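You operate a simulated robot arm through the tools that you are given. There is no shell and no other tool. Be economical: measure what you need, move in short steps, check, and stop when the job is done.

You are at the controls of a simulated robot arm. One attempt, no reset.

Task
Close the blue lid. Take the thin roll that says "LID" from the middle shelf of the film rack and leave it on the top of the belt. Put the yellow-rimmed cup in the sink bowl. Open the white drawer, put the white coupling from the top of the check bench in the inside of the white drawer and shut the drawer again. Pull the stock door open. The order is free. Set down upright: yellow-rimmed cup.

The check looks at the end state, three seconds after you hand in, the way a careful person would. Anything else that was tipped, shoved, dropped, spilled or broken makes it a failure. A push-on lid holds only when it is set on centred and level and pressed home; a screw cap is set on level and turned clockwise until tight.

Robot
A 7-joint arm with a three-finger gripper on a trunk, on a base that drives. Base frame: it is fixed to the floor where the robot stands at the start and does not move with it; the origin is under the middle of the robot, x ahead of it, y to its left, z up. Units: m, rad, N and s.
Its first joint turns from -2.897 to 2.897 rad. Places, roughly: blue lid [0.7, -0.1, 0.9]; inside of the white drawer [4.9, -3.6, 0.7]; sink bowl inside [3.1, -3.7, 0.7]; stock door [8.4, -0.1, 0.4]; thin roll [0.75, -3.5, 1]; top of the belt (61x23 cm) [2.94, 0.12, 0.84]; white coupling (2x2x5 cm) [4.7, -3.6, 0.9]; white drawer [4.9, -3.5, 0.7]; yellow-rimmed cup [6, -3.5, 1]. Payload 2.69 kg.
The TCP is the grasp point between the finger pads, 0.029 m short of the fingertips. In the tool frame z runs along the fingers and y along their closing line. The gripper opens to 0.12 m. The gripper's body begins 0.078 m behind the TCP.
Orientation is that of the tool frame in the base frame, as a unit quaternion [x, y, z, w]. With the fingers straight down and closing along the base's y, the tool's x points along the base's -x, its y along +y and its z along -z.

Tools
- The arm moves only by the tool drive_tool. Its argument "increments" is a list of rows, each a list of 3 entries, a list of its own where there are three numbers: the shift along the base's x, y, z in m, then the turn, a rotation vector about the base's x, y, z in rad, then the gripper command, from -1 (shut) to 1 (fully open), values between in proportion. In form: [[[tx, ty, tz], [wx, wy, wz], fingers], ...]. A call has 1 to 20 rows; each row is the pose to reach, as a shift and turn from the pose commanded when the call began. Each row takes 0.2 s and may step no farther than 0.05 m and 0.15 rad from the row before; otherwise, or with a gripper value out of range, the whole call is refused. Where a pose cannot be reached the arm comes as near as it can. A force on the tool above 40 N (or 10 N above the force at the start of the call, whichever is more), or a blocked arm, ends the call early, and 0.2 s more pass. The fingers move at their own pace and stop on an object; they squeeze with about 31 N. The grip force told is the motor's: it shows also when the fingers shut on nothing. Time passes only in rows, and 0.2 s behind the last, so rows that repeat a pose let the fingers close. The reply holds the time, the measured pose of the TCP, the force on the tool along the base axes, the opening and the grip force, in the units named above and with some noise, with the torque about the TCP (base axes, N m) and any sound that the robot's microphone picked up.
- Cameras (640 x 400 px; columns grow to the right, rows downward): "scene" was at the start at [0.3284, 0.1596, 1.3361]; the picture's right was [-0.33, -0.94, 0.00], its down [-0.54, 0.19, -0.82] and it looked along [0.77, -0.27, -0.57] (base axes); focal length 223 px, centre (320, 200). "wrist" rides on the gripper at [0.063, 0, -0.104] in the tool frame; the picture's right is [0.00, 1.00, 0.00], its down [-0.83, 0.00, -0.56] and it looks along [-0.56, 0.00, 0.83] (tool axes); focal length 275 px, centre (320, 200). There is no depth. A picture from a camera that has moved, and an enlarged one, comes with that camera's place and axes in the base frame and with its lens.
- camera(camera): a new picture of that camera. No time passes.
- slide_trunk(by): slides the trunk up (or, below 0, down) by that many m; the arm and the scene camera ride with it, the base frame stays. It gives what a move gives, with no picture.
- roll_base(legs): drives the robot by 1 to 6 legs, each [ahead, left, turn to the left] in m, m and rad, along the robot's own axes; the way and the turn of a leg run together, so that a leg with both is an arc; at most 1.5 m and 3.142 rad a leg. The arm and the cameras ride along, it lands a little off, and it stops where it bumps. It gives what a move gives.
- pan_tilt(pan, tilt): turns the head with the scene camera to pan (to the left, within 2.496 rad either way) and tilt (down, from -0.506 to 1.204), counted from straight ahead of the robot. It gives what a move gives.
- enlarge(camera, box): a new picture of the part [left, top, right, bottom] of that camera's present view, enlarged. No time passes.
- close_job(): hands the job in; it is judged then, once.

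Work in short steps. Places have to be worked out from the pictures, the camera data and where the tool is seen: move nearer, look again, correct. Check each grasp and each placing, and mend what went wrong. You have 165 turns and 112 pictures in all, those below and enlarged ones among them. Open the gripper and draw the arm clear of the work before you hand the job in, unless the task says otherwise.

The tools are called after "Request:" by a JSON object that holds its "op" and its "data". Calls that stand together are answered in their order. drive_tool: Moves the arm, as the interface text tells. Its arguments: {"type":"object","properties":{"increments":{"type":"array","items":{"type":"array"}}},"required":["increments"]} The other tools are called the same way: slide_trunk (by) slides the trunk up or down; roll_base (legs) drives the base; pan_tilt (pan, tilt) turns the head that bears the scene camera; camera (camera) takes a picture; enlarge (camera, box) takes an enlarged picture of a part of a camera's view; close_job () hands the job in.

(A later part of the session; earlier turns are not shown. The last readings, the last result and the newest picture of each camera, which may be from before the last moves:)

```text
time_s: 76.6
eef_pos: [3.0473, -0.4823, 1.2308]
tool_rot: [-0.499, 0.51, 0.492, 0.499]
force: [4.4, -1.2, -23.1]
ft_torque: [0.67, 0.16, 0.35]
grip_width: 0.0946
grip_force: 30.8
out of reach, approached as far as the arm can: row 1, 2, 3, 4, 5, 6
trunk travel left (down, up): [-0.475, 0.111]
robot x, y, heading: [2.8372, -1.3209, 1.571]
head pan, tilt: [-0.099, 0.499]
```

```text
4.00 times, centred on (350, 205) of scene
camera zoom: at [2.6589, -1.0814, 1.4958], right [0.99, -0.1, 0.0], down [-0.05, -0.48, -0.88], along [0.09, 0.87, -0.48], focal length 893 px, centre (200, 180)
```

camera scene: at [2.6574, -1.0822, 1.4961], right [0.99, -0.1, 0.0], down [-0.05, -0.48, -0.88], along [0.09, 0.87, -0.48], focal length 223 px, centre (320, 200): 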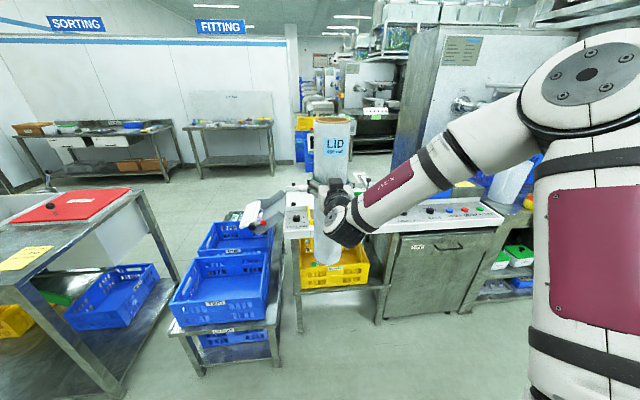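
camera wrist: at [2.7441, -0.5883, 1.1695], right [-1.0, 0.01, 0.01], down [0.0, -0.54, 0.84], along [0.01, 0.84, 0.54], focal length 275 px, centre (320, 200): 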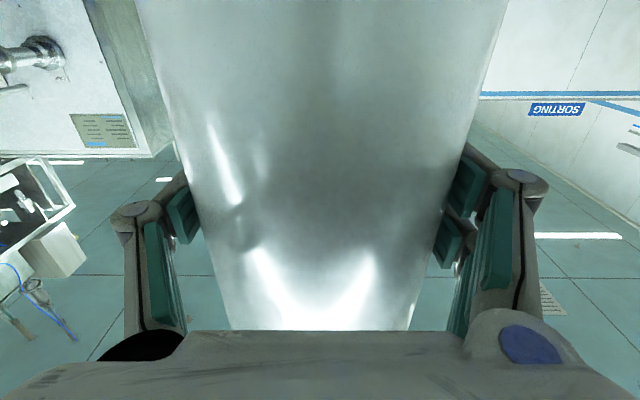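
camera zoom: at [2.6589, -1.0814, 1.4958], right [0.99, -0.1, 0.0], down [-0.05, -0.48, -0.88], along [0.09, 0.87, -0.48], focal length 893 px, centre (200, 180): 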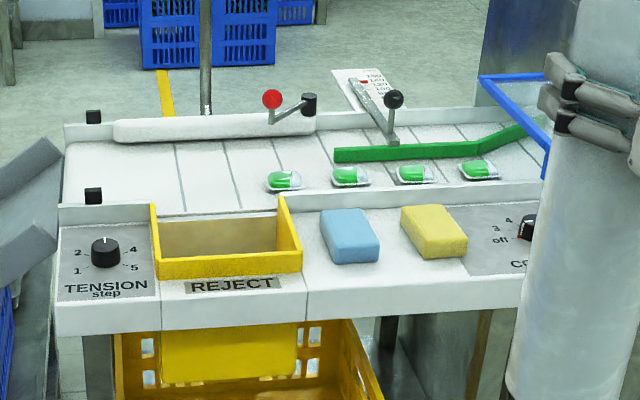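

Free belt area: x 2.6–2.87, y 0.03–0.23; I'll stand the roll at (2.74, 0.125). First bring the arm back left and extend it a bit.

Request:
{"op": "drive_tool", "data": {"increments": [[[-0.04, 0, 0], [0, 0, 0], -1], [[-0.08, 0, 0], [0, 0, 0], -1], [[-0.12, 0, 0], [0, 0, 0], -1], [[-0.16, 0.0, 0], [0, 0, 0], -1], [[-0.2, 0.0, 0], [0, 0, 0], -1], [[-0.24, 0.02, 0], [0, 0, 0], -1], [[-0.28, 0.04, 0], [0, 0, 0], -1], [[-0.3, 0.06, 0], [0, 0, 0], -1], [[-0.34, 0.08, 0], [0, 0, 0], -1], [[-0.38, 0.1, 0], [0, 0, 0], -1]]}}

Request:
{"op": "roll_base", "data": {"legs": [[0.3, -0.08, 0]]}}

Request:
{"op": "camera", "data": {"camera": "scene"}}

```text
time_s: 78.8
eef_pos: [2.6724, -0.3802, 1.2256]
tool_rot: [-0.498, 0.514, 0.492, 0.496]
force: [6.6, 3.2, -12.8]
ft_torque: [0.33, -0.27, 0.28]
grip_width: 0.0945
grip_force: 31.1
out of reach, approached as far as the arm can: row 4, 5, 6, 7
trunk travel left (down, up): [-0.475, 0.111]
robot x, y, heading: [2.8393, -1.3229, 1.566]
head pan, tilt: [-0.099, 0.499]
```

```text
time_s: 80.9
eef_pos: [2.7505, -0.0811, 1.231]
tool_rot: [-0.498, 0.511, 0.496, 0.496]
force: [-0.4, 0.5, -8.7]
ft_torque: [0.01, -0.01, 0.0]
grip_width: 0.0948
grip_force: 31.3
trunk travel left (down, up): [-0.475, 0.111]
robot x, y, heading: [2.9192, -1.0168, 1.568]
head pan, tilt: [-0.099, 0.499]
```

```text
74 pictures are left
camera scene: at [2.7391, -0.781, 1.4961], right [0.99, -0.1, 0.0], down [-0.05, -0.48, -0.88], along [0.09, 0.87, -0.48], focal length 223 px, centre (320, 200)
```

scene: 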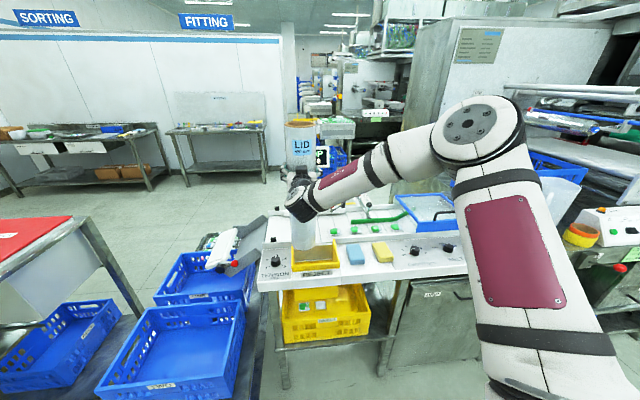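

The path is clear; drive ahead 0.2 m to bring the roll over the belt.

Request:
{"op": "roll_base", "data": {"legs": [[0.205, 0.01, 0]]}}

Request:
{"op": "pan_tilt", "data": {"pan": -0.05, "tilt": 0.6}}

Request:
{"op": "camera", "data": {"camera": "scene"}}

```text
time_s: 82.5
eef_pos: [2.742, 0.124, 1.2318]
tool_rot: [-0.497, 0.51, 0.495, 0.498]
force: [0.0, 0.0, -9.7]
ft_torque: [-0.01, -0.04, 0.01]
grip_width: 0.0947
grip_force: 31.3
trunk travel left (down, up): [-0.475, 0.111]
robot x, y, heading: [2.9103, -0.8192, 1.569]
head pan, tilt: [-0.099, 0.499]
```

```text
time_s: 83.2
eef_pos: [2.7413, 0.1242, 1.2295]
tool_rot: [-0.497, 0.512, 0.494, 0.497]
force: [-0.7, -0.2, -9.0]
ft_torque: [0.01, 0.01, 0.01]
grip_width: 0.0944
grip_force: 30.8
trunk travel left (down, up): [-0.475, 0.111]
robot x, y, heading: [2.9075, -0.8149, 1.565]
head pan, tilt: [-0.051, 0.6]
```

```text
73 pictures are left
camera scene: at [2.7258, -0.5774, 1.487], right [1.0, -0.06, 0.0], down [-0.03, -0.56, -0.83], along [0.05, 0.82, -0.56], focal length 223 px, centre (320, 200)
```

scene: 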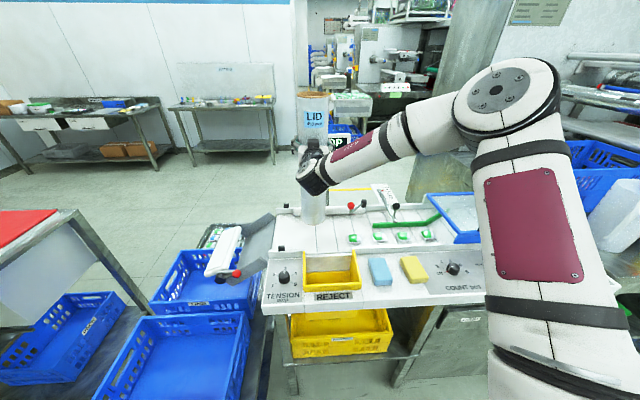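

Over the belt spot. Lower the trunk 8.5 cm and check the gap.

Request:
{"op": "slide_trunk", "data": {"by": -0.085}}

Request:
{"op": "enlarge", "data": {"camera": "scene", "box": [240, 60, 460, 300]}}

```text
time_s: 84.4
eef_pos: [2.7421, 0.1227, 1.1499]
tool_rot: [-0.495, 0.509, 0.497, 0.499]
force: [-1.5, 5.6, 16.3]
ft_torque: [0.31, -0.04, 0.02]
grip_width: 0.0947
grip_force: 30.9
trunk travel left (down, up): [-0.39, 0.196]
robot x, y, heading: [2.9109, -0.8128, 1.566]
head pan, tilt: [-0.051, 0.6]
```

```text
1.67 times, centred on (350, 180) of scene
camera zoom: at [2.7262, -0.5163, 1.4018], right [1.0, -0.06, 0.0], down [-0.03, -0.56, -0.83], along [0.05, 0.82, -0.56], focal length 372 px, centre (270, 233)
```

zoom: 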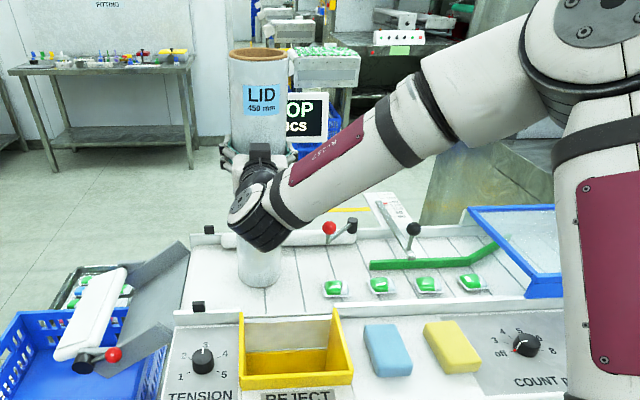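

The roll stands on the belt (force now +16 N up, i.e. contact). Ease up slightly to relieve, open, and see.

Request:
{"op": "drive_tool", "data": {"increments": [[[0, 0, 0.002], [0, 0, 0], -1], [[0, 0, 0.003], [0, 0, 0], 0.7], [[0, 0, 0.003], [0, 0, 0], 0.9], [[0, 0, 0.003], [0, 0, 0], 0.9]]}}

Request:
{"op": "enlarge", "data": {"camera": "scene", "box": [240, 60, 460, 300]}}

Request:
{"op": "camera", "data": {"camera": "wrist"}}

```text
time_s: 85.4
eef_pos: [2.7421, 0.1245, 1.1496]
tool_rot: [-0.498, 0.51, 0.496, 0.497]
force: [0.0, -0.8, 0.3]
ft_torque: [0.01, 0.0, -0.02]
grip_width: 0.1142
grip_force: 0.0
trunk travel left (down, up): [-0.39, 0.196]
robot x, y, heading: [2.9103, -0.8124, 1.569]
head pan, tilt: [-0.051, 0.6]
```

```text
1.67 times, centred on (350, 180) of scene
camera zoom: at [2.7262, -0.5159, 1.4016], right [1.0, -0.06, 0.0], down [-0.03, -0.56, -0.83], along [0.05, 0.82, -0.56], focal length 372 px, centre (270, 233)
```

zoom: 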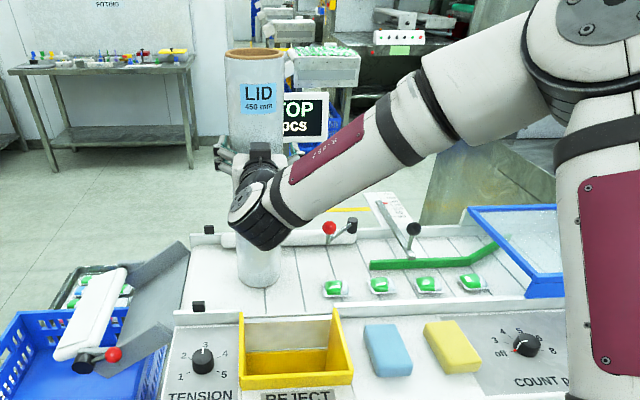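

```text
70 pictures are left
camera wrist: at [2.7396, 0.0184, 1.0869], right [-1.0, 0.02, 0.01], down [0.0, -0.54, 0.84], along [0.02, 0.84, 0.54], focal length 275 px, centre (320, 200)
```

wrist: 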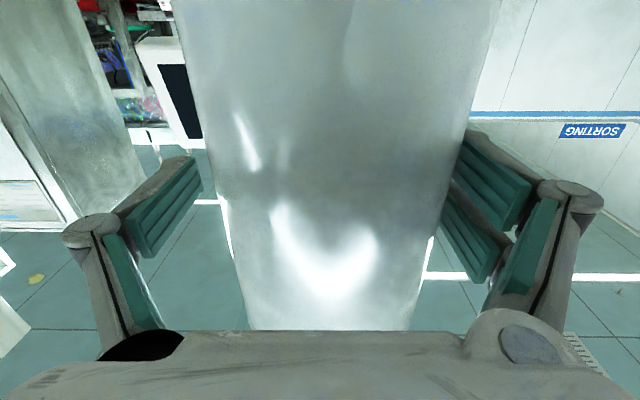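

The roll stands free. Withdraw straight back, then reverse the base.

Request:
{"op": "drive_tool", "data": {"increments": [[[-0.003, 0, 0], [0, 0, 0], 1], [[-0.003, -0.03, 0], [0, 0, 0], 1], [[-0.003, -0.06, 0], [0, 0, 0], 1], [[-0.003, -0.09, 0], [0, 0, 0], 1], [[-0.003, -0.12, 0.0], [0, 0, 0], 1], [[-0.003, -0.16, 0.0], [0, 0, 0], 1]]}}

Request:
{"op": "roll_base", "data": {"legs": [[-0.75, 0, 0]]}}

Request:
{"op": "camera", "data": {"camera": "scene"}}

```text
time_s: 86.8
eef_pos: [2.7387, -0.0382, 1.1502]
tool_rot: [-0.497, 0.511, 0.495, 0.497]
force: [-0.6, 0.2, -0.2]
ft_torque: [0.02, 0.0, -0.01]
grip_width: 0.12
grip_force: 0.0
trunk travel left (down, up): [-0.39, 0.196]
robot x, y, heading: [2.9113, -0.8172, 1.565]
head pan, tilt: [-0.051, 0.6]
```

```text
time_s: 90.9
eef_pos: [2.7348, -0.7944, 1.1496]
tool_rot: [-0.496, 0.512, 0.494, 0.498]
force: [0.0, -0.2, 0.4]
ft_torque: [0.03, 0.06, -0.02]
grip_width: 0.1202
grip_force: 0.1
trunk travel left (down, up): [-0.39, 0.196]
robot x, y, heading: [2.9052, -1.5717, 1.562]
head pan, tilt: [-0.051, 0.6]
```

```text
69 pictures are left
camera scene: at [2.7217, -1.2731, 1.4016], right [1.0, -0.06, 0.0], down [-0.03, -0.56, -0.83], along [0.05, 0.82, -0.56], focal length 223 px, centre (320, 200)
```

scene: 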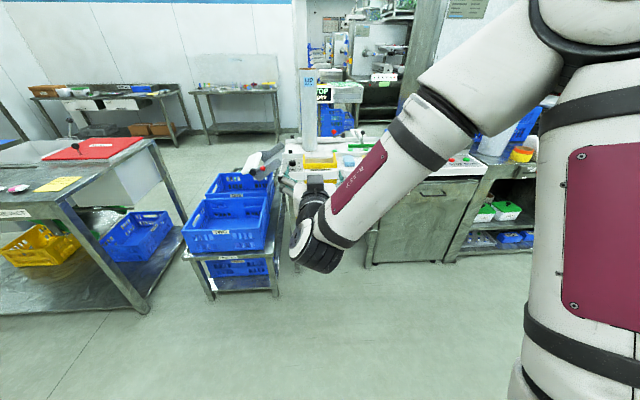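

Roll stands on the belt. Point the tool down again, turn to face -y and drive to x≈6 for the cup.

Request:
{"op": "drive_tool", "data": {"increments": [[[0, 0, 0.0], [-0.14, 0, 0], 0.5], [[0, 0, 0.01], [-0.28, 0, 0], 0.5], [[0, 0, 0.02], [-0.42, 0, 0], 0.5], [[0, 0, 0.03], [-0.56, 0, 0], 0.5], [[0, 0, 0.04], [-0.7, 0, 0], 0.5], [[0, 0, 0.05], [-0.84, 0, 0], 0.5], [[0, 0, 0.06], [-0.98, 0, 0], 0.5], [[0, 0, 0.06], [-1.12, 0, 0], 0.5], [[0, 0, 0.06], [-1.26, 0, 0], 0.5], [[0, 0, 0.06], [-1.4, 0, 0], 0.5], [[0, 0, 0.06], [-1.54, 0, 0], 0.5], [[0, 0, 0.06], [-1.571, 0, 0], 0.5]]}}

Request:
{"op": "roll_base", "data": {"legs": [[-0.3, 0, 0], [0, 0, -3.13], [0, 1.4, 0], [0, 1.4, 0]]}}

Request:
{"op": "pan_tilt", "data": {"pan": 0.0, "tilt": 0.35}}

Request:
{"op": "camera", "data": {"camera": "scene"}}

```text
time_s: 93.5
eef_pos: [2.7354, -0.7947, 1.2085]
tool_rot: [-0.703, 0.711, -0.013, 0.001]
force: [-0.5, -0.2, 0.5]
ft_torque: [0.01, 0.0, 0.02]
grip_width: 0.0903
grip_force: 0.0
trunk travel left (down, up): [-0.39, 0.196]
robot x, y, heading: [2.902, -1.5733, 1.563]
head pan, tilt: [-0.051, 0.6]
```

```text
time_s: 116.0
eef_pos: [5.8647, -2.666, 1.2097]
tool_rot: [0.71, 0.704, -0.002, -0.012]
force: [0.2, -0.9, -0.4]
ft_torque: [0.04, -0.01, -0.01]
grip_width: 0.0901
grip_force: 0.1
trunk travel left (down, up): [-0.39, 0.196]
robot x, y, heading: [5.6919, -1.8883, -1.575]
head pan, tilt: [-0.051, 0.6]
```

```text
time_s: 116.8
eef_pos: [5.8654, -2.6647, 1.2096]
tool_rot: [0.71, 0.705, -0.002, -0.012]
force: [0.2, 0.0, 0.1]
ft_torque: [0.02, -0.02, -0.04]
grip_width: 0.0899
grip_force: 0.1
trunk travel left (down, up): [-0.39, 0.196]
robot x, y, heading: [5.6907, -1.8886, -1.57]
head pan, tilt: [0.0, 0.351]
```

```text
68 pictures are left
camera scene: at [5.8819, -2.1932, 1.4243], right [-1.0, 0.0, 0.0], down [0.0, 0.34, -0.94], along [0.0, -0.94, -0.34], focal length 223 px, centre (320, 200)
```

scene: 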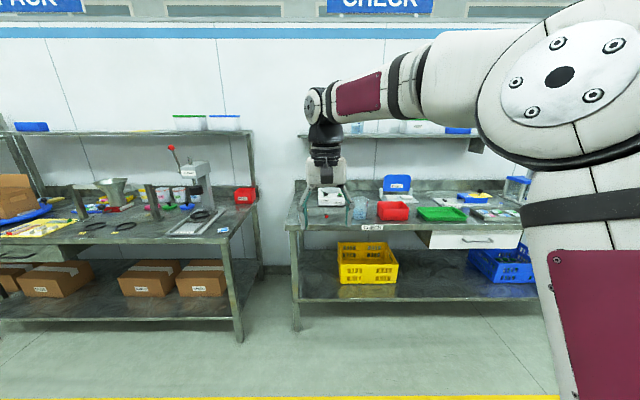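

Enlarge around the gripper/bench to find the cup.

Request:
{"op": "enlarge", "data": {"camera": "scene", "box": [280, 110, 540, 280]}}

Request:
{"op": "camera", "data": {"camera": "wrist"}}

```text
2.35 times, centred on (410, 195) of scene
camera zoom: at [5.8819, -2.1932, 1.4243], right [-1.0, 0.0, 0.0], down [0.0, 0.34, -0.94], along [0.0, -0.94, -0.34], focal length 525 px, centre (108, 212)
```

zoom: 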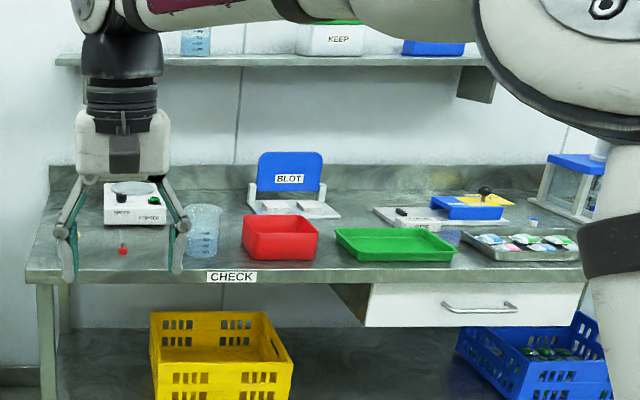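

```text
66 pictures are left
camera wrist: at [5.8666, -2.6029, 1.314], right [1.0, 0.0, -0.02], down [0.01, -0.84, 0.54], along [-0.02, -0.54, -0.84], focal length 275 px, centre (320, 200)
```

wrist: 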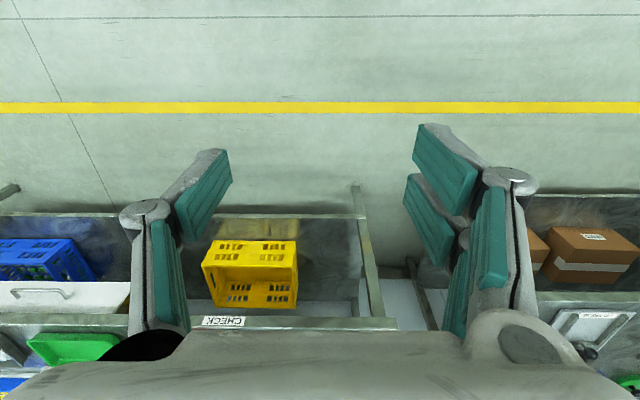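

The cup at x≈6 may hide behind the gripper. Drive left and ahead a bit and look again.

Request:
{"op": "roll_base", "data": {"legs": [[0.3, 0.45, 0]]}}

Request:
{"op": "pan_tilt", "data": {"pan": -0.2, "tilt": 0.4}}

Request:
{"op": "camera", "data": {"camera": "scene"}}

Request:
{"op": "camera", "data": {"camera": "wrist"}}

```text
time_s: 119.9
eef_pos: [6.3182, -2.9654, 1.2103]
tool_rot: [0.709, 0.705, -0.002, -0.012]
force: [-1.5, 0.8, 1.3]
ft_torque: [0.01, 0.01, -0.01]
grip_width: 0.0902
grip_force: 0.0
trunk travel left (down, up): [-0.39, 0.196]
robot x, y, heading: [6.1492, -2.1875, -1.573]
head pan, tilt: [0.0, 0.351]
```

```text
time_s: 120.7
eef_pos: [6.3193, -2.9644, 1.2098]
tool_rot: [0.709, 0.705, -0.001, -0.012]
force: [0.3, -0.3, -0.5]
ft_torque: [-0.04, 0.0, -0.01]
grip_width: 0.0897
grip_force: 0.1
trunk travel left (down, up): [-0.39, 0.196]
robot x, y, heading: [6.147, -2.1883, -1.573]
head pan, tilt: [-0.201, 0.4]
```

```text
65 pictures are left
camera scene: at [6.3176, -2.4912, 1.4199], right [-0.98, 0.2, 0.0], down [0.08, 0.38, -0.92], along [-0.19, -0.9, -0.39], focal length 223 px, centre (320, 200)
```

scene: 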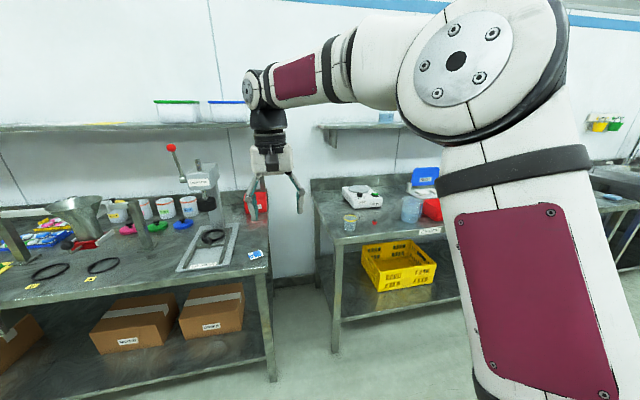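

```text
64 pictures are left
camera wrist: at [6.3207, -2.9033, 1.314], right [1.0, 0.0, -0.02], down [0.01, -0.84, 0.54], along [-0.02, -0.54, -0.84], focal length 275 px, centre (320, 200)
```

wrist: 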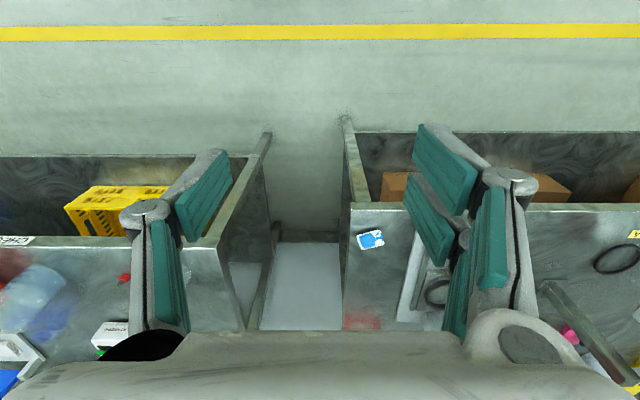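

There's a small yellow-rimmed cup near (5.98, -3.4). Enlarge.

Request:
{"op": "enlarge", "data": {"camera": "scene", "box": [310, 170, 450, 260]}}

```text
4.44 times, centred on (380, 215) of scene
camera zoom: at [6.3176, -2.4912, 1.4199], right [-0.98, 0.2, 0.0], down [0.08, 0.38, -0.92], along [-0.19, -0.9, -0.39], focal length 992 px, centre (53, 133)
```

zoom: 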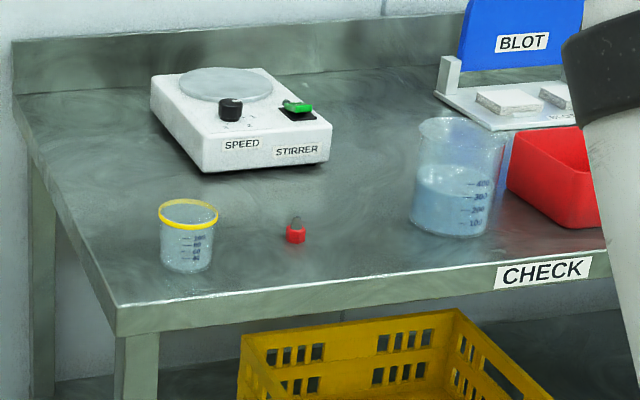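

Cup about 6 cm wide, at ≈(5.99, -3.35). Drive nearer and move the tool above it for a wrist view.

Request:
{"op": "roll_base", "data": {"legs": [[0.35, -0.1, 0]]}}

Request:
{"op": "drive_tool", "data": {"increments": [[[-0.04, 0, 0], [0, 0, 0], 0.5], [[-0.08, 0, 0], [0, 0, 0], 0.5], [[-0.12, 0, 0], [0, 0, 0], 0.5], [[-0.16, 0, 0], [0, 0, 0], 0.5], [[-0.2, 0, 0], [0, 0, 0], 0.5], [[-0.23, 0, 0], [0, 0, 0.0], 0.5], [[-0.23, 0, 0], [0, 0, 0], 0.5]]}}

Request:
{"op": "camera", "data": {"camera": "wrist"}}

Request:
{"op": "camera", "data": {"camera": "scene"}}

```text
time_s: 123.0
eef_pos: [6.2125, -3.3192, 1.2097]
tool_rot: [0.712, 0.702, -0.001, -0.012]
force: [0.0, -0.8, 0.2]
ft_torque: [-0.01, -0.02, 0.0]
grip_width: 0.0901
grip_force: 0.1
trunk travel left (down, up): [-0.39, 0.196]
robot x, y, heading: [6.0434, -2.5403, -1.576]
head pan, tilt: [-0.201, 0.4]
```

```text
time_s: 124.6
eef_pos: [5.9825, -3.319, 1.2097]
tool_rot: [0.712, 0.702, -0.001, -0.012]
force: [-0.7, -0.6, -0.2]
ft_torque: [0.01, 0.01, -0.01]
grip_width: 0.09
grip_force: 0.2
trunk travel left (down, up): [-0.39, 0.196]
robot x, y, heading: [6.0423, -2.5413, -1.58]
head pan, tilt: [-0.201, 0.4]
```

```text
62 pictures are left
camera wrist: at [5.985, -3.2568, 1.3136], right [1.0, -0.01, -0.02], down [0.0, -0.84, 0.54], along [-0.02, -0.54, -0.84], focal length 275 px, centre (320, 200)
```

wrist: 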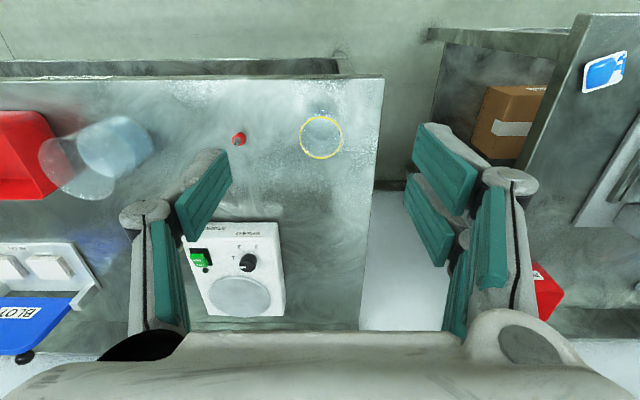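

```text
61 pictures are left
camera scene: at [6.2142, -2.8446, 1.4198], right [-0.98, 0.21, 0.0], down [0.08, 0.38, -0.92], along [-0.19, -0.9, -0.39], focal length 223 px, centre (320, 200)
```

scene: 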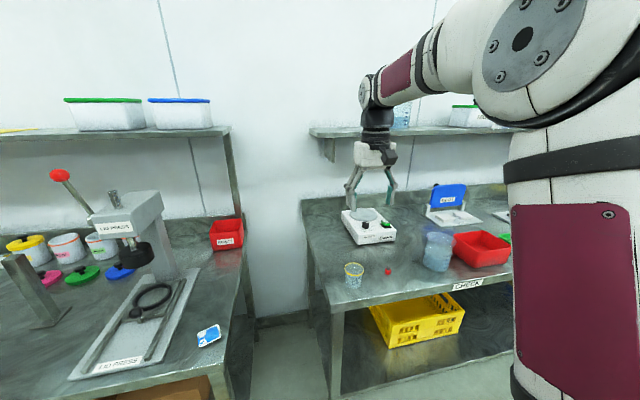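

Triangulated: cup centre ≈(5.979, -3.40), rim z≈0.92, bench ≈0.86. Move above it to z≈1.0 and check.

Request:
{"op": "drive_tool", "data": {"increments": [[[-0.002, -0.03, -0.03], [0, 0, 0], 0.6], [[-0.003, -0.06, -0.06], [0, 0, 0], 0.6], [[-0.003, -0.081, -0.1], [0, 0, 0], 0.6], [[-0.003, -0.081, -0.14], [0, 0, 0], 0.6], [[-0.003, -0.081, -0.18], [0, 0, 0], 0.6], [[-0.003, -0.081, -0.21], [0, 0, 0], 0.6], [[-0.003, -0.081, -0.21], [0, 0, 0], 0.6]]}}

Request:
{"op": "camera", "data": {"camera": "wrist"}}

Request:
{"op": "enlarge", "data": {"camera": "scene", "box": [280, 160, 460, 310]}}

```text
time_s: 126.2
eef_pos: [5.9805, -3.398, 1.0001]
tool_rot: [0.711, 0.703, -0.002, -0.013]
force: [-0.7, 0.4, -0.2]
ft_torque: [0.0, -0.02, 0.03]
grip_width: 0.0958
grip_force: 0.2
trunk travel left (down, up): [-0.39, 0.196]
robot x, y, heading: [6.0448, -2.5444, -1.579]
head pan, tilt: [-0.201, 0.4]
```

```text
60 pictures are left
camera wrist: at [5.9829, -3.3376, 1.1047], right [1.0, -0.01, -0.02], down [0.0, -0.84, 0.54], along [-0.02, -0.54, -0.84], focal length 275 px, centre (320, 200)
```

wrist: 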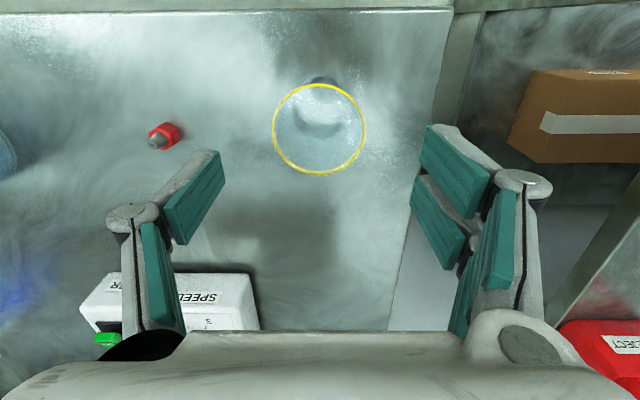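

```text
2.67 times, centred on (370, 235) of scene
camera zoom: at [6.2142, -2.8446, 1.4199], right [-0.98, 0.21, 0.0], down [0.08, 0.38, -0.92], along [-0.19, -0.9, -0.39], focal length 596 px, centre (187, 107)
```

zoom: 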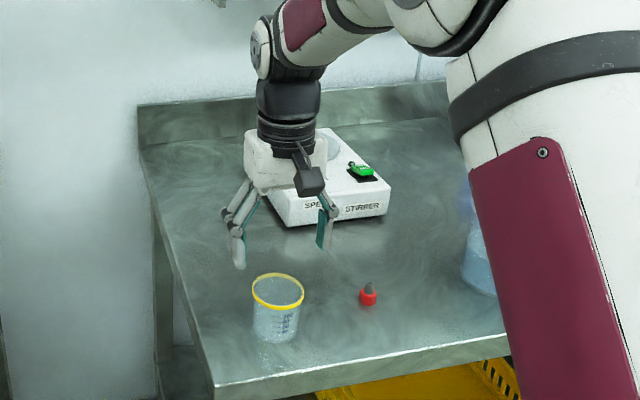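

Rim still computes to (5.978, -3.399), right under the tool. Descend to z≈0.90 and grip.

Request:
{"op": "drive_tool", "data": {"increments": [[[-0.002, -0.001, -0.035], [0, 0, 0], 0.6], [[-0.002, -0.001, -0.07], [0, 0, 0], 0.6], [[-0.002, -0.001, -0.1], [0, 0, 0], 0.6], [[-0.002, -0.001, -0.1], [0, 0, 0], 0.2], [[-0.002, -0.001, -0.1], [0, 0, 0], -0.2], [[-0.002, -0.001, -0.1], [0, 0, 0], -1], [[-0.002, -0.001, -0.1], [0, 0, 0], -1]]}}

Request:
{"op": "camera", "data": {"camera": "wrist"}}

```text
time_s: 127.8
eef_pos: [5.9788, -3.3985, 0.9002]
tool_rot: [0.711, 0.703, -0.001, -0.012]
force: [-0.3, -0.3, 0.4]
ft_torque: [-0.03, -0.01, 0.01]
grip_width: 0.0573
grip_force: 31.7
trunk travel left (down, up): [-0.39, 0.196]
robot x, y, heading: [6.0463, -2.5396, -1.582]
head pan, tilt: [-0.201, 0.4]
```

```text
58 pictures are left
camera wrist: at [5.9802, -3.3379, 1.0044], right [1.0, -0.01, -0.02], down [0.0, -0.84, 0.54], along [-0.02, -0.54, -0.84], focal length 275 px, centre (320, 200)
```

wrist: 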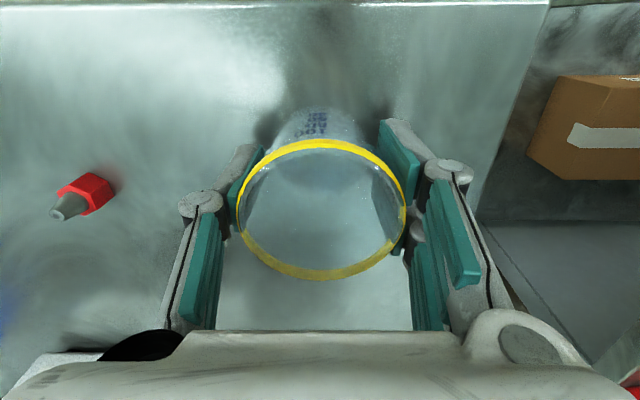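

Gripped (57 mm). Lift 0.25 m, back away and drive along to the sink.

Request:
{"op": "drive_tool", "data": {"increments": [[[0, 0, 0.03], [0, 0, 0], -1], [[0, 0, 0.07], [0, 0, 0], -1], [[0, 0, 0.11], [0, 0, 0], -1], [[0, 0, 0.15], [0, 0, 0], -1], [[0, 0, 0.19], [0, 0, 0], -1], [[0, 0, 0.23], [0, 0, 0], -1], [[0, 0.03, 0.26], [0, 0, 0], -1]]}}

Request:
{"op": "roll_base", "data": {"legs": [[-0.4, 0, 0.005], [0, -1.45, 0], [0, -1.45, 0]]}}

Request:
{"op": "pan_tilt", "data": {"pan": -0.1, "tilt": 0.45}}

Request:
{"op": "camera", "data": {"camera": "scene"}}

Request:
{"op": "camera", "data": {"camera": "wrist"}}

```text
time_s: 129.4
eef_pos: [5.9776, -3.3709, 1.1595]
tool_rot: [0.712, 0.702, -0.001, -0.012]
force: [-0.4, -1.1, -0.3]
ft_torque: [0.07, 0.01, 0.01]
grip_width: 0.057
grip_force: 30.9
trunk travel left (down, up): [-0.39, 0.196]
robot x, y, heading: [6.0455, -2.5406, -1.583]
head pan, tilt: [-0.201, 0.4]
```

```text
time_s: 145.4
eef_pos: [3.1008, -2.9466, 1.1593]
tool_rot: [0.713, 0.701, -0.001, -0.012]
force: [-0.7, 0.7, -0.5]
ft_torque: [0.01, 0.03, -0.01]
grip_width: 0.0567
grip_force: 30.9
trunk travel left (down, up): [-0.39, 0.196]
robot x, y, heading: [3.1703, -2.1169, -1.586]
head pan, tilt: [-0.201, 0.4]
```

```text
time_s: 146.1
eef_pos: [3.1004, -2.9466, 1.1597]
tool_rot: [0.713, 0.701, -0.001, -0.012]
force: [0.0, -0.4, 0.1]
ft_torque: [-0.02, -0.03, -0.01]
grip_width: 0.0565
grip_force: 31.3
trunk travel left (down, up): [-0.39, 0.196]
robot x, y, heading: [3.1719, -2.1162, -1.581]
head pan, tilt: [-0.099, 0.45]
```

```text
57 pictures are left
camera scene: at [3.3483, -2.4214, 1.4152], right [-0.99, 0.11, 0.0], down [0.05, 0.43, -0.9], along [-0.1, -0.89, -0.44], focal length 223 px, centre (320, 200)
```

scene: 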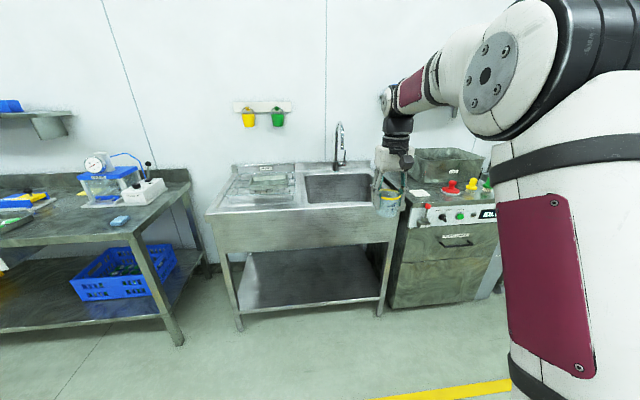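

```text
56 pictures are left
camera wrist: at [3.1022, -2.8831, 1.2647], right [1.0, -0.01, -0.02], down [0.0, -0.84, 0.54], along [-0.02, -0.54, -0.84], focal length 275 px, centre (320, 200)
```

wrist: 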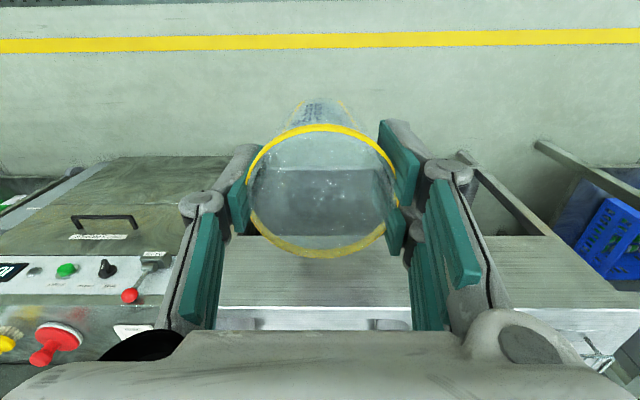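

Bowl spans roughly x 2.86–3.31, y -3.9…-3.5. Approach 0.4 m and look again.

Request:
{"op": "roll_base", "data": {"legs": [[0.4, 0.0, 0.01]]}}

Request:
{"op": "pan_tilt", "data": {"pan": -0.1, "tilt": 0.6}}

Request:
{"op": "camera", "data": {"camera": "scene"}}

Request:
{"op": "camera", "data": {"camera": "wrist"}}

```text
time_s: 148.6
eef_pos: [3.106, -3.3442, 1.1596]
tool_rot: [0.709, 0.705, -0.001, -0.012]
force: [0.9, -0.3, 0.1]
ft_torque: [0.03, 0.02, -0.03]
grip_width: 0.0565
grip_force: 31.2
trunk travel left (down, up): [-0.39, 0.196]
robot x, y, heading: [3.1663, -2.52, -1.571]
head pan, tilt: [-0.099, 0.45]
```

```text
time_s: 149.2
eef_pos: [3.1044, -3.3447, 1.1612]
tool_rot: [0.71, 0.705, -0.001, -0.012]
force: [1.3, 0.3, 0.3]
ft_torque: [-0.02, 0.0, 0.01]
grip_width: 0.0568
grip_force: 30.5
trunk travel left (down, up): [-0.39, 0.196]
robot x, y, heading: [3.1675, -2.5148, -1.575]
head pan, tilt: [-0.099, 0.6]
```

```text
55 pictures are left
camera scene: at [3.3482, -2.8157, 1.4017], right [-0.99, 0.1, 0.0], down [0.06, 0.56, -0.83], along [-0.09, -0.82, -0.56], focal length 223 px, centre (320, 200)
```

scene: 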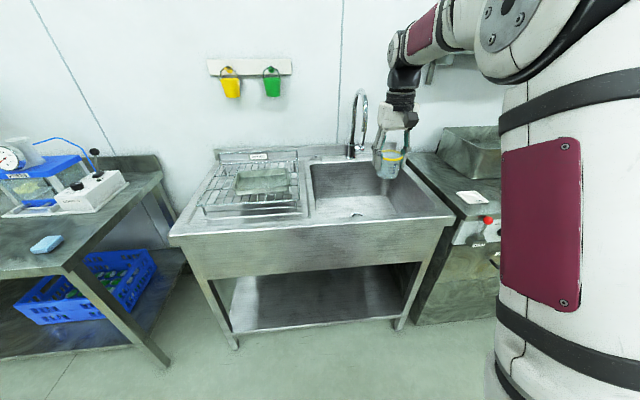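

```text
54 pictures are left
camera wrist: at [3.1064, -3.2834, 1.2647], right [1.0, 0.0, -0.02], down [0.01, -0.84, 0.54], along [-0.02, -0.54, -0.84], focal length 275 px, centre (320, 200)
```

wrist: 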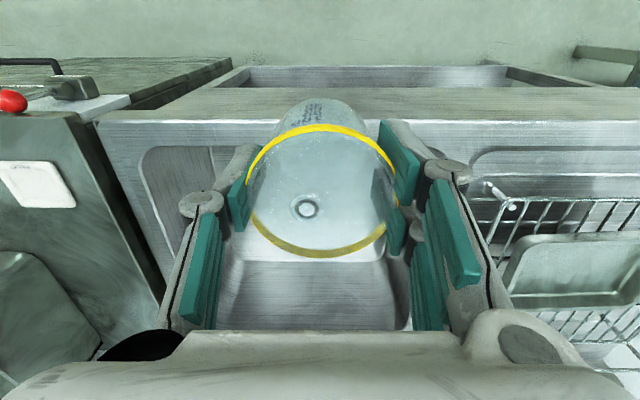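

Drain ≈(3.06,-3.67), floor ≈0.7, front wall ≈-3.45, faucet tip ≈y -3.74. I'll set the cup at (3.12, -3.585). Drive ahead 0.13 and extend the arm above that point.

Request:
{"op": "roll_base", "data": {"legs": [[0.14, 0.0, 0]]}}

Request:
{"op": "drive_tool", "data": {"increments": [[[0.005, -0.03, 0], [0, 0, 0], -1], [[0.01, -0.06, 0], [0, 0, 0], -1], [[0.015, -0.09, 0], [0, 0, 0], -1], [[0.015, -0.1, -0.04], [0, 0, 0], -1], [[0.015, -0.1, -0.08], [0, 0, 0], -1], [[0.015, -0.1, -0.12], [0, 0, 0], -1], [[0.015, -0.1, -0.16], [0, 0, 0], -1], [[0.015, -0.1, -0.2], [0, 0, 0], -1]]}}

Request:
{"op": "camera", "data": {"camera": "wrist"}}

Request:
{"op": "enlarge", "data": {"camera": "scene", "box": [280, 80, 500, 270]}}

```text
time_s: 150.6
eef_pos: [3.1054, -3.485, 1.1602]
tool_rot: [0.71, 0.705, -0.002, -0.012]
force: [-0.2, 0.1, 0.2]
ft_torque: [-0.01, 0.02, 0.01]
grip_width: 0.0567
grip_force: 31.1
trunk travel left (down, up): [-0.39, 0.196]
robot x, y, heading: [3.1698, -2.6569, -1.572]
head pan, tilt: [-0.099, 0.6]
```

```text
time_s: 152.4
eef_pos: [3.1195, -3.586, 0.9596]
tool_rot: [0.709, 0.705, -0.002, -0.011]
force: [-0.3, 0.5, 0.6]
ft_torque: [0.0, -0.03, 0.0]
grip_width: 0.0567
grip_force: 31.1
trunk travel left (down, up): [-0.39, 0.196]
robot x, y, heading: [3.167, -2.6541, -1.574]
head pan, tilt: [-0.099, 0.6]
```

```text
53 pictures are left
camera wrist: at [3.1208, -3.5231, 1.064], right [1.0, 0.0, -0.02], down [0.01, -0.84, 0.54], along [-0.02, -0.54, -0.84], focal length 275 px, centre (320, 200)
```

wrist: 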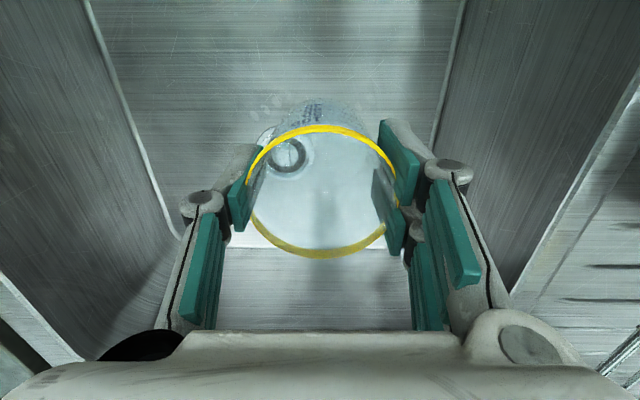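

```text
2.11 times, centred on (390, 175) of scene
camera zoom: at [3.3478, -2.9551, 1.4017], right [-0.99, 0.1, 0.0], down [0.06, 0.56, -0.83], along [-0.08, -0.82, -0.56], focal length 470 px, centre (173, 253)
```

zoom: 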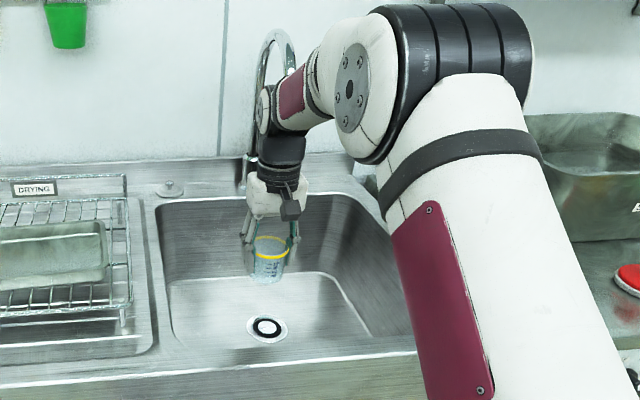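

Drain at (3.07,-3.68); cup spot in front of it is clear. Lower to z≈0.79 and look.

Request:
{"op": "drive_tool", "data": {"increments": [[[0, -0.012, -0.03], [0, 0, 0], -1], [[0, -0.012, -0.06], [0, 0, 0], -1], [[0, -0.012, -0.09], [0, 0, 0], -1], [[0, -0.012, -0.12], [0, 0, 0], -1], [[0, -0.012, -0.15], [0, 0, 0], -1], [[0, -0.012, -0.17], [0, 0, 0], -1]]}}

Request:
{"op": "camera", "data": {"camera": "wrist"}}

Request:
{"op": "enlarge", "data": {"camera": "scene", "box": [300, 120, 460, 260]}}

```text
time_s: 153.8
eef_pos: [3.1191, -3.597, 0.7905]
tool_rot: [0.71, 0.704, -0.001, -0.012]
force: [-0.7, 0.4, 0.1]
ft_torque: [-0.03, -0.01, -0.01]
grip_width: 0.0567
grip_force: 31.1
trunk travel left (down, up): [-0.39, 0.196]
robot x, y, heading: [3.1691, -2.6538, -1.574]
head pan, tilt: [-0.099, 0.6]
```

```text
51 pictures are left
camera wrist: at [3.1213, -3.5359, 0.8952], right [1.0, 0.0, -0.02], down [0.01, -0.84, 0.54], along [-0.02, -0.54, -0.84], focal length 275 px, centre (320, 200)
```

wrist: 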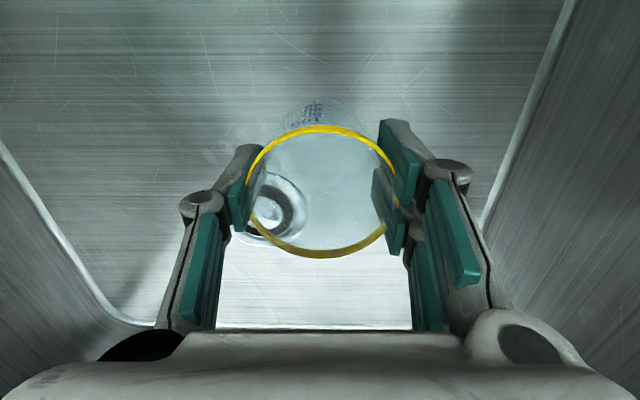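

```text
2.86 times, centred on (380, 190) of scene
camera zoom: at [3.3478, -2.9552, 1.4017], right [-0.99, 0.1, 0.0], down [0.06, 0.56, -0.83], along [-0.08, -0.82, -0.56], focal length 638 px, centre (149, 229)
```

zoom: 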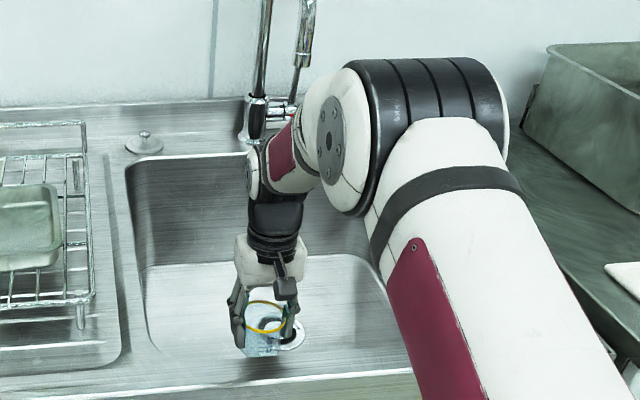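

Floor by the drain computes to z≈0.685, so contact at TCP ≈0.725–0.73. Descend gently.

Request:
{"op": "drive_tool", "data": {"increments": [[[0, 0, -0.02], [0, 0, 0], -1], [[0, 0, -0.035], [0, 0, 0], -1], [[0, 0, -0.045], [0, 0, 0], -1], [[0, 0, -0.052], [0, 0, 0], -1], [[0, 0, -0.056], [0, 0, 0], -1]]}}

Request:
{"op": "camera", "data": {"camera": "wrist"}}

```text
time_s: 155.0
eef_pos: [3.1199, -3.5969, 0.7347]
tool_rot: [0.709, 0.705, -0.001, -0.013]
force: [0.4, 0.2, -0.7]
ft_torque: [0.01, -0.03, -0.01]
grip_width: 0.0568
grip_force: 30.7
trunk travel left (down, up): [-0.39, 0.196]
robot x, y, heading: [3.1685, -2.6539, -1.571]
head pan, tilt: [-0.099, 0.6]
```

```text
49 pictures are left
camera wrist: at [3.1213, -3.5352, 0.8386], right [1.0, 0.0, -0.02], down [0.01, -0.84, 0.54], along [-0.02, -0.54, -0.84], focal length 275 px, centre (320, 200)
```

wrist: 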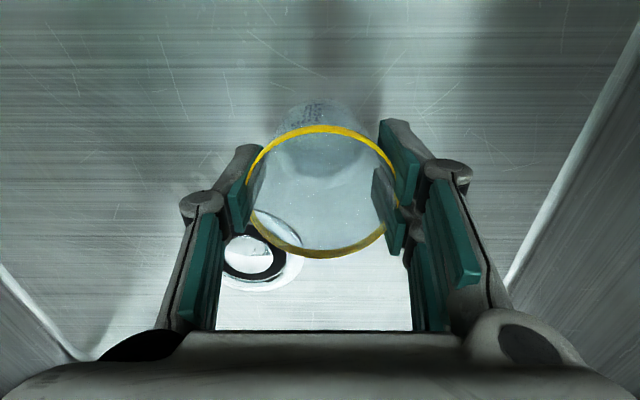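

No contact yet; lower in 3 mm steps.

Request:
{"op": "drive_tool", "data": {"increments": [[[0, 0, -0.003], [0, 0, 0], -1], [[0, 0, -0.006], [0, 0, 0], -1], [[0, 0, -0.009], [0, 0, 0], -1]]}}

```text
time_s: 155.8
eef_pos: [3.1201, -3.5977, 0.728]
tool_rot: [0.709, 0.705, -0.002, -0.011]
force: [-0.7, 4.6, 20.4]
ft_torque: [0.05, -0.4, 0.08]
grip_width: 0.0569
grip_force: 31.0
trunk travel left (down, up): [-0.39, 0.196]
robot x, y, heading: [3.1653, -2.6535, -1.579]
head pan, tilt: [-0.099, 0.6]
```

Contact (20 N). Relieve 2 mm, open slowly and rise.

Request:
{"op": "drive_tool", "data": {"increments": [[[0, 0, 0.002], [0, 0, 0], -1], [[0, 0, 0.002], [0, 0, 0], 0.1], [[0, 0, 0.002], [0, 0, 0], 0.5], [[0, 0, 0.002], [0, 0, 0], 0.5], [[0, 0, 0.03], [0, 0, 0], 0.5], [[0, 0, 0.07], [0, 0, 0], 0.5], [[0, 0, 0.11], [0, 0, 0], 0.5]]}}

Request:
{"op": "camera", "data": {"camera": "wrist"}}

```text
time_s: 157.4
eef_pos: [3.1183, -3.5957, 0.8339]
tool_rot: [0.71, 0.704, 0.0, -0.013]
force: [0.1, 0.0, -0.6]
ft_torque: [0.03, 0.01, 0.0]
grip_width: 0.09
grip_force: 0.1
trunk travel left (down, up): [-0.39, 0.196]
robot x, y, heading: [3.1671, -2.6529, -1.579]
head pan, tilt: [-0.099, 0.6]
```

```text
48 pictures are left
camera wrist: at [3.1203, -3.5338, 0.939], right [1.0, 0.0, -0.02], down [0.01, -0.84, 0.54], along [-0.02, -0.54, -0.84], focal length 275 px, centre (320, 200)
```

wrist: 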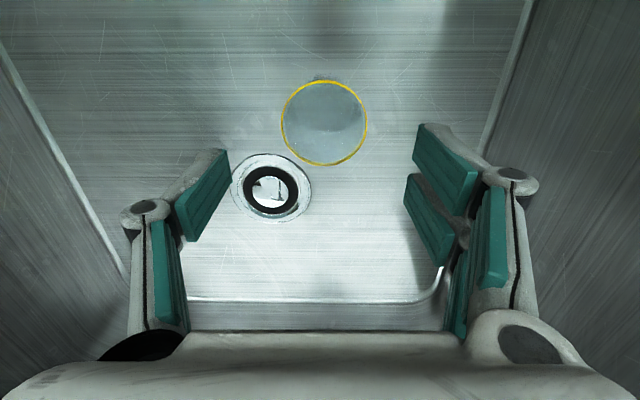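

Cup upright in the bowl. Lift clear, back off, drive to the drawer.

Request:
{"op": "drive_tool", "data": {"increments": [[[0, 0, 0.05], [0, 0, 0], 0.5], [[0, 0, 0.1], [0, 0, 0], 0.5], [[0, 0, 0.15], [0, 0, 0], 0.5], [[0, 0, 0.2], [0, 0, 0], 0.5], [[0, 0, 0.25], [0, 0, 0], 0.5], [[0, 0.03, 0.29], [0, 0, 0], 0.5], [[0, 0.06, 0.32], [0, 0, 0], 0.5]]}}

Request:
{"op": "roll_base", "data": {"legs": [[-0.5, 0, 0.003], [0, 1.3, 0], [0, 0.65, 0]]}}

Request:
{"op": "pan_tilt", "data": {"pan": -0.15, "tilt": 0.5}}

Request:
{"op": "camera", "data": {"camera": "scene"}}

```text
time_s: 159.0
eef_pos: [3.119, -3.5372, 1.1547]
tool_rot: [0.709, 0.705, -0.001, -0.013]
force: [0.2, -0.7, 0.1]
ft_torque: [0.05, 0.0, 0.01]
grip_width: 0.0899
grip_force: 0.0
trunk travel left (down, up): [-0.39, 0.196]
robot x, y, heading: [3.1688, -2.6545, -1.572]
head pan, tilt: [-0.099, 0.6]
```

```text
time_s: 171.3
eef_pos: [5.0675, -3.056, 1.1544]
tool_rot: [0.712, 0.702, -0.002, -0.013]
force: [0.6, -0.1, 0.3]
ft_torque: [0.0, 0.0, 0.01]
grip_width: 0.09
grip_force: 0.0
trunk travel left (down, up): [-0.39, 0.196]
robot x, y, heading: [5.1246, -2.1726, -1.581]
head pan, tilt: [-0.099, 0.6]
```

```text
time_s: 171.9
eef_pos: [5.0673, -3.0559, 1.1541]
tool_rot: [0.713, 0.701, -0.001, -0.012]
force: [0.1, -0.7, -0.6]
ft_torque: [0.01, -0.01, -0.01]
grip_width: 0.0899
grip_force: 0.0
trunk travel left (down, up): [-0.39, 0.196]
robot x, y, heading: [5.1226, -2.1723, -1.58]
head pan, tilt: [-0.15, 0.499]
```

```text
47 pictures are left
camera scene: at [5.296, -2.4771, 1.4107], right [-0.99, 0.16, 0.0], down [0.08, 0.47, -0.88], along [-0.14, -0.87, -0.48], focal length 223 px, centre (320, 200)
```

scene: 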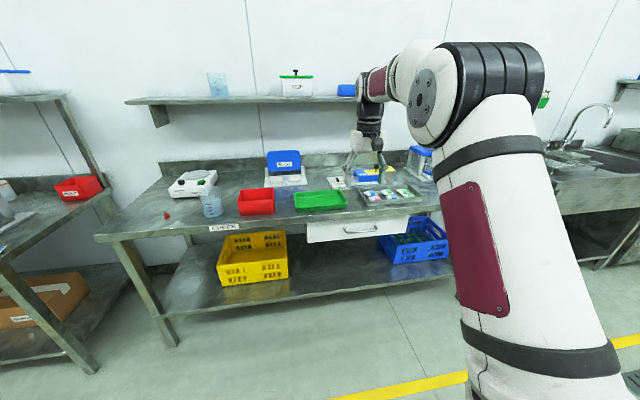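

Enlarge the drawer and bench top near it, to see the handle and the coupling.

Request:
{"op": "enlarge", "data": {"camera": "scene", "box": [280, 140, 460, 260]}}

Request:
{"op": "camera", "data": {"camera": "wrist"}}

```text
3.33 times, centred on (370, 200) of scene
camera zoom: at [5.296, -2.4771, 1.4107], right [-0.99, 0.16, 0.0], down [0.08, 0.47, -0.88], along [-0.14, -0.87, -0.48], focal length 744 px, centre (153, 200)
```

zoom: 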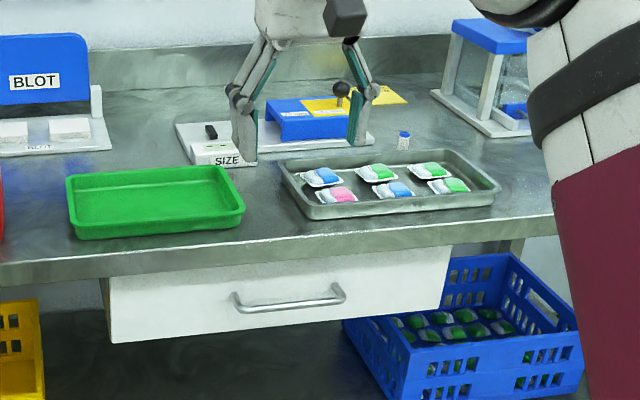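

```text
45 pictures are left
camera wrist: at [5.0698, -2.9933, 1.2588], right [1.0, -0.01, -0.02], down [0.0, -0.84, 0.54], along [-0.02, -0.54, -0.84], focal length 275 px, centre (320, 200)
```

wrist: 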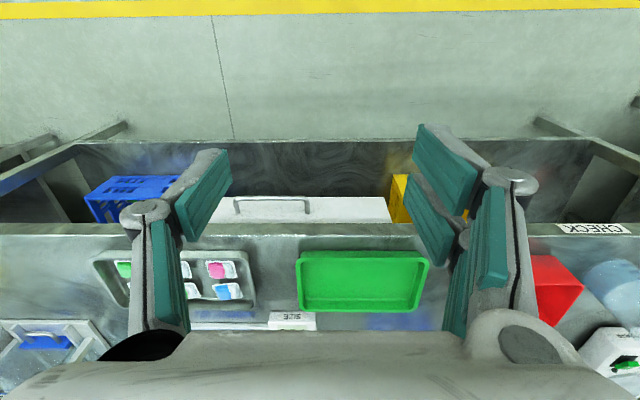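

Handle bar ≈(4.976, -3.28, 0.786); the coupling (white, blue top) stands at ≈(4.68,-3.57). I turn the tool to point at the drawer (-y), closing vertically.

Request:
{"op": "drive_tool", "data": {"increments": [[[-0.006, 0.01, -0.01], [-0.0806, 0.0806, 0.0806], 0.3], [[-0.012, 0.02, -0.02], [-0.1612, 0.1612, 0.1612], 0.3], [[-0.018, 0.03, -0.03], [-0.2418, 0.2418, 0.2418], 0.3], [[-0.024, 0.04, -0.04], [-0.3224, 0.3224, 0.3224], 0.3], [[-0.03, 0.05, -0.05], [-0.403, 0.403, 0.403], 0.3], [[-0.036, 0.06, -0.06], [-0.4836, 0.4836, 0.4836], 0.3], [[-0.042, 0.07, -0.07], [-0.5642, 0.5642, 0.5642], 0.3], [[-0.048, 0.08, -0.08], [-0.6448, 0.6448, 0.6448], 0.3], [[-0.054, 0.09, -0.09], [-0.7254, 0.7254, 0.7254], 0.3], [[-0.06, 0.1, -0.1], [-0.806, 0.806, 0.806], 0.3], [[-0.066, 0.11, -0.11], [-0.8866, 0.8866, 0.8866], 0.3], [[-0.072, 0.12, -0.12], [-0.9672, 0.9672, 0.9672], 0.3], [[-0.078, 0.12, -0.13], [-1.0478, 1.0478, 1.0478], 0.3], [[-0.084, 0.12, -0.14], [-1.1284, 1.1284, 1.1284], 0.3], [[-0.09, 0.12, -0.15], [-1.209, 1.209, 1.209], 0.3], [[-0.09, 0.12, -0.15], [-1.209, 1.209, 1.209], 0.3]]}}

Request:
{"op": "camera", "data": {"camera": "scene"}}

Request:
{"op": "camera", "data": {"camera": "wrist"}}

```text
time_s: 175.3
eef_pos: [5.0074, -2.9518, 1.0125]
tool_rot: [0.192, 0.799, -0.569, -0.004]
force: [-0.4, -0.6, 0.2]
ft_torque: [-0.02, 0.01, 0.0]
grip_width: 0.0779
grip_force: 0.0
out of reach, approached as far as the arm can: row 8, 11, 12, 13, 14, 15, 16
trunk travel left (down, up): [-0.39, 0.196]
robot x, y, heading: [5.1226, -2.1722, -1.588]
head pan, tilt: [-0.15, 0.499]
```

```text
44 pictures are left
camera scene: at [5.2958, -2.4771, 1.4107], right [-0.99, 0.16, 0.0], down [0.08, 0.47, -0.88], along [-0.14, -0.87, -0.48], focal length 223 px, centre (320, 200)
```

scene: 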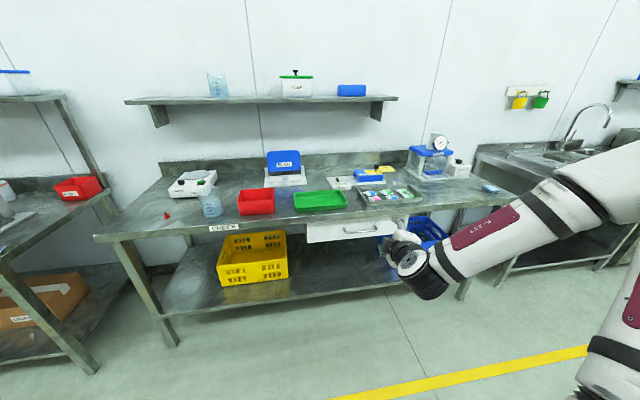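

```text
43 pictures are left
camera wrist: at [4.9723, -2.8361, 1.035], right [0.3, 0.28, -0.91], down [0.9, 0.24, 0.37], along [0.33, -0.93, -0.18], focal length 275 px, centre (320, 200)
```

wrist: 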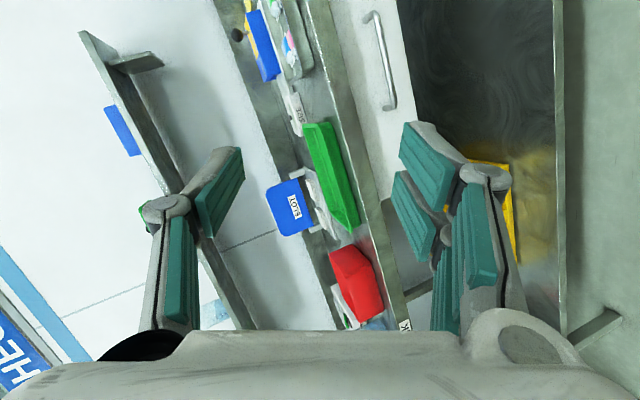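

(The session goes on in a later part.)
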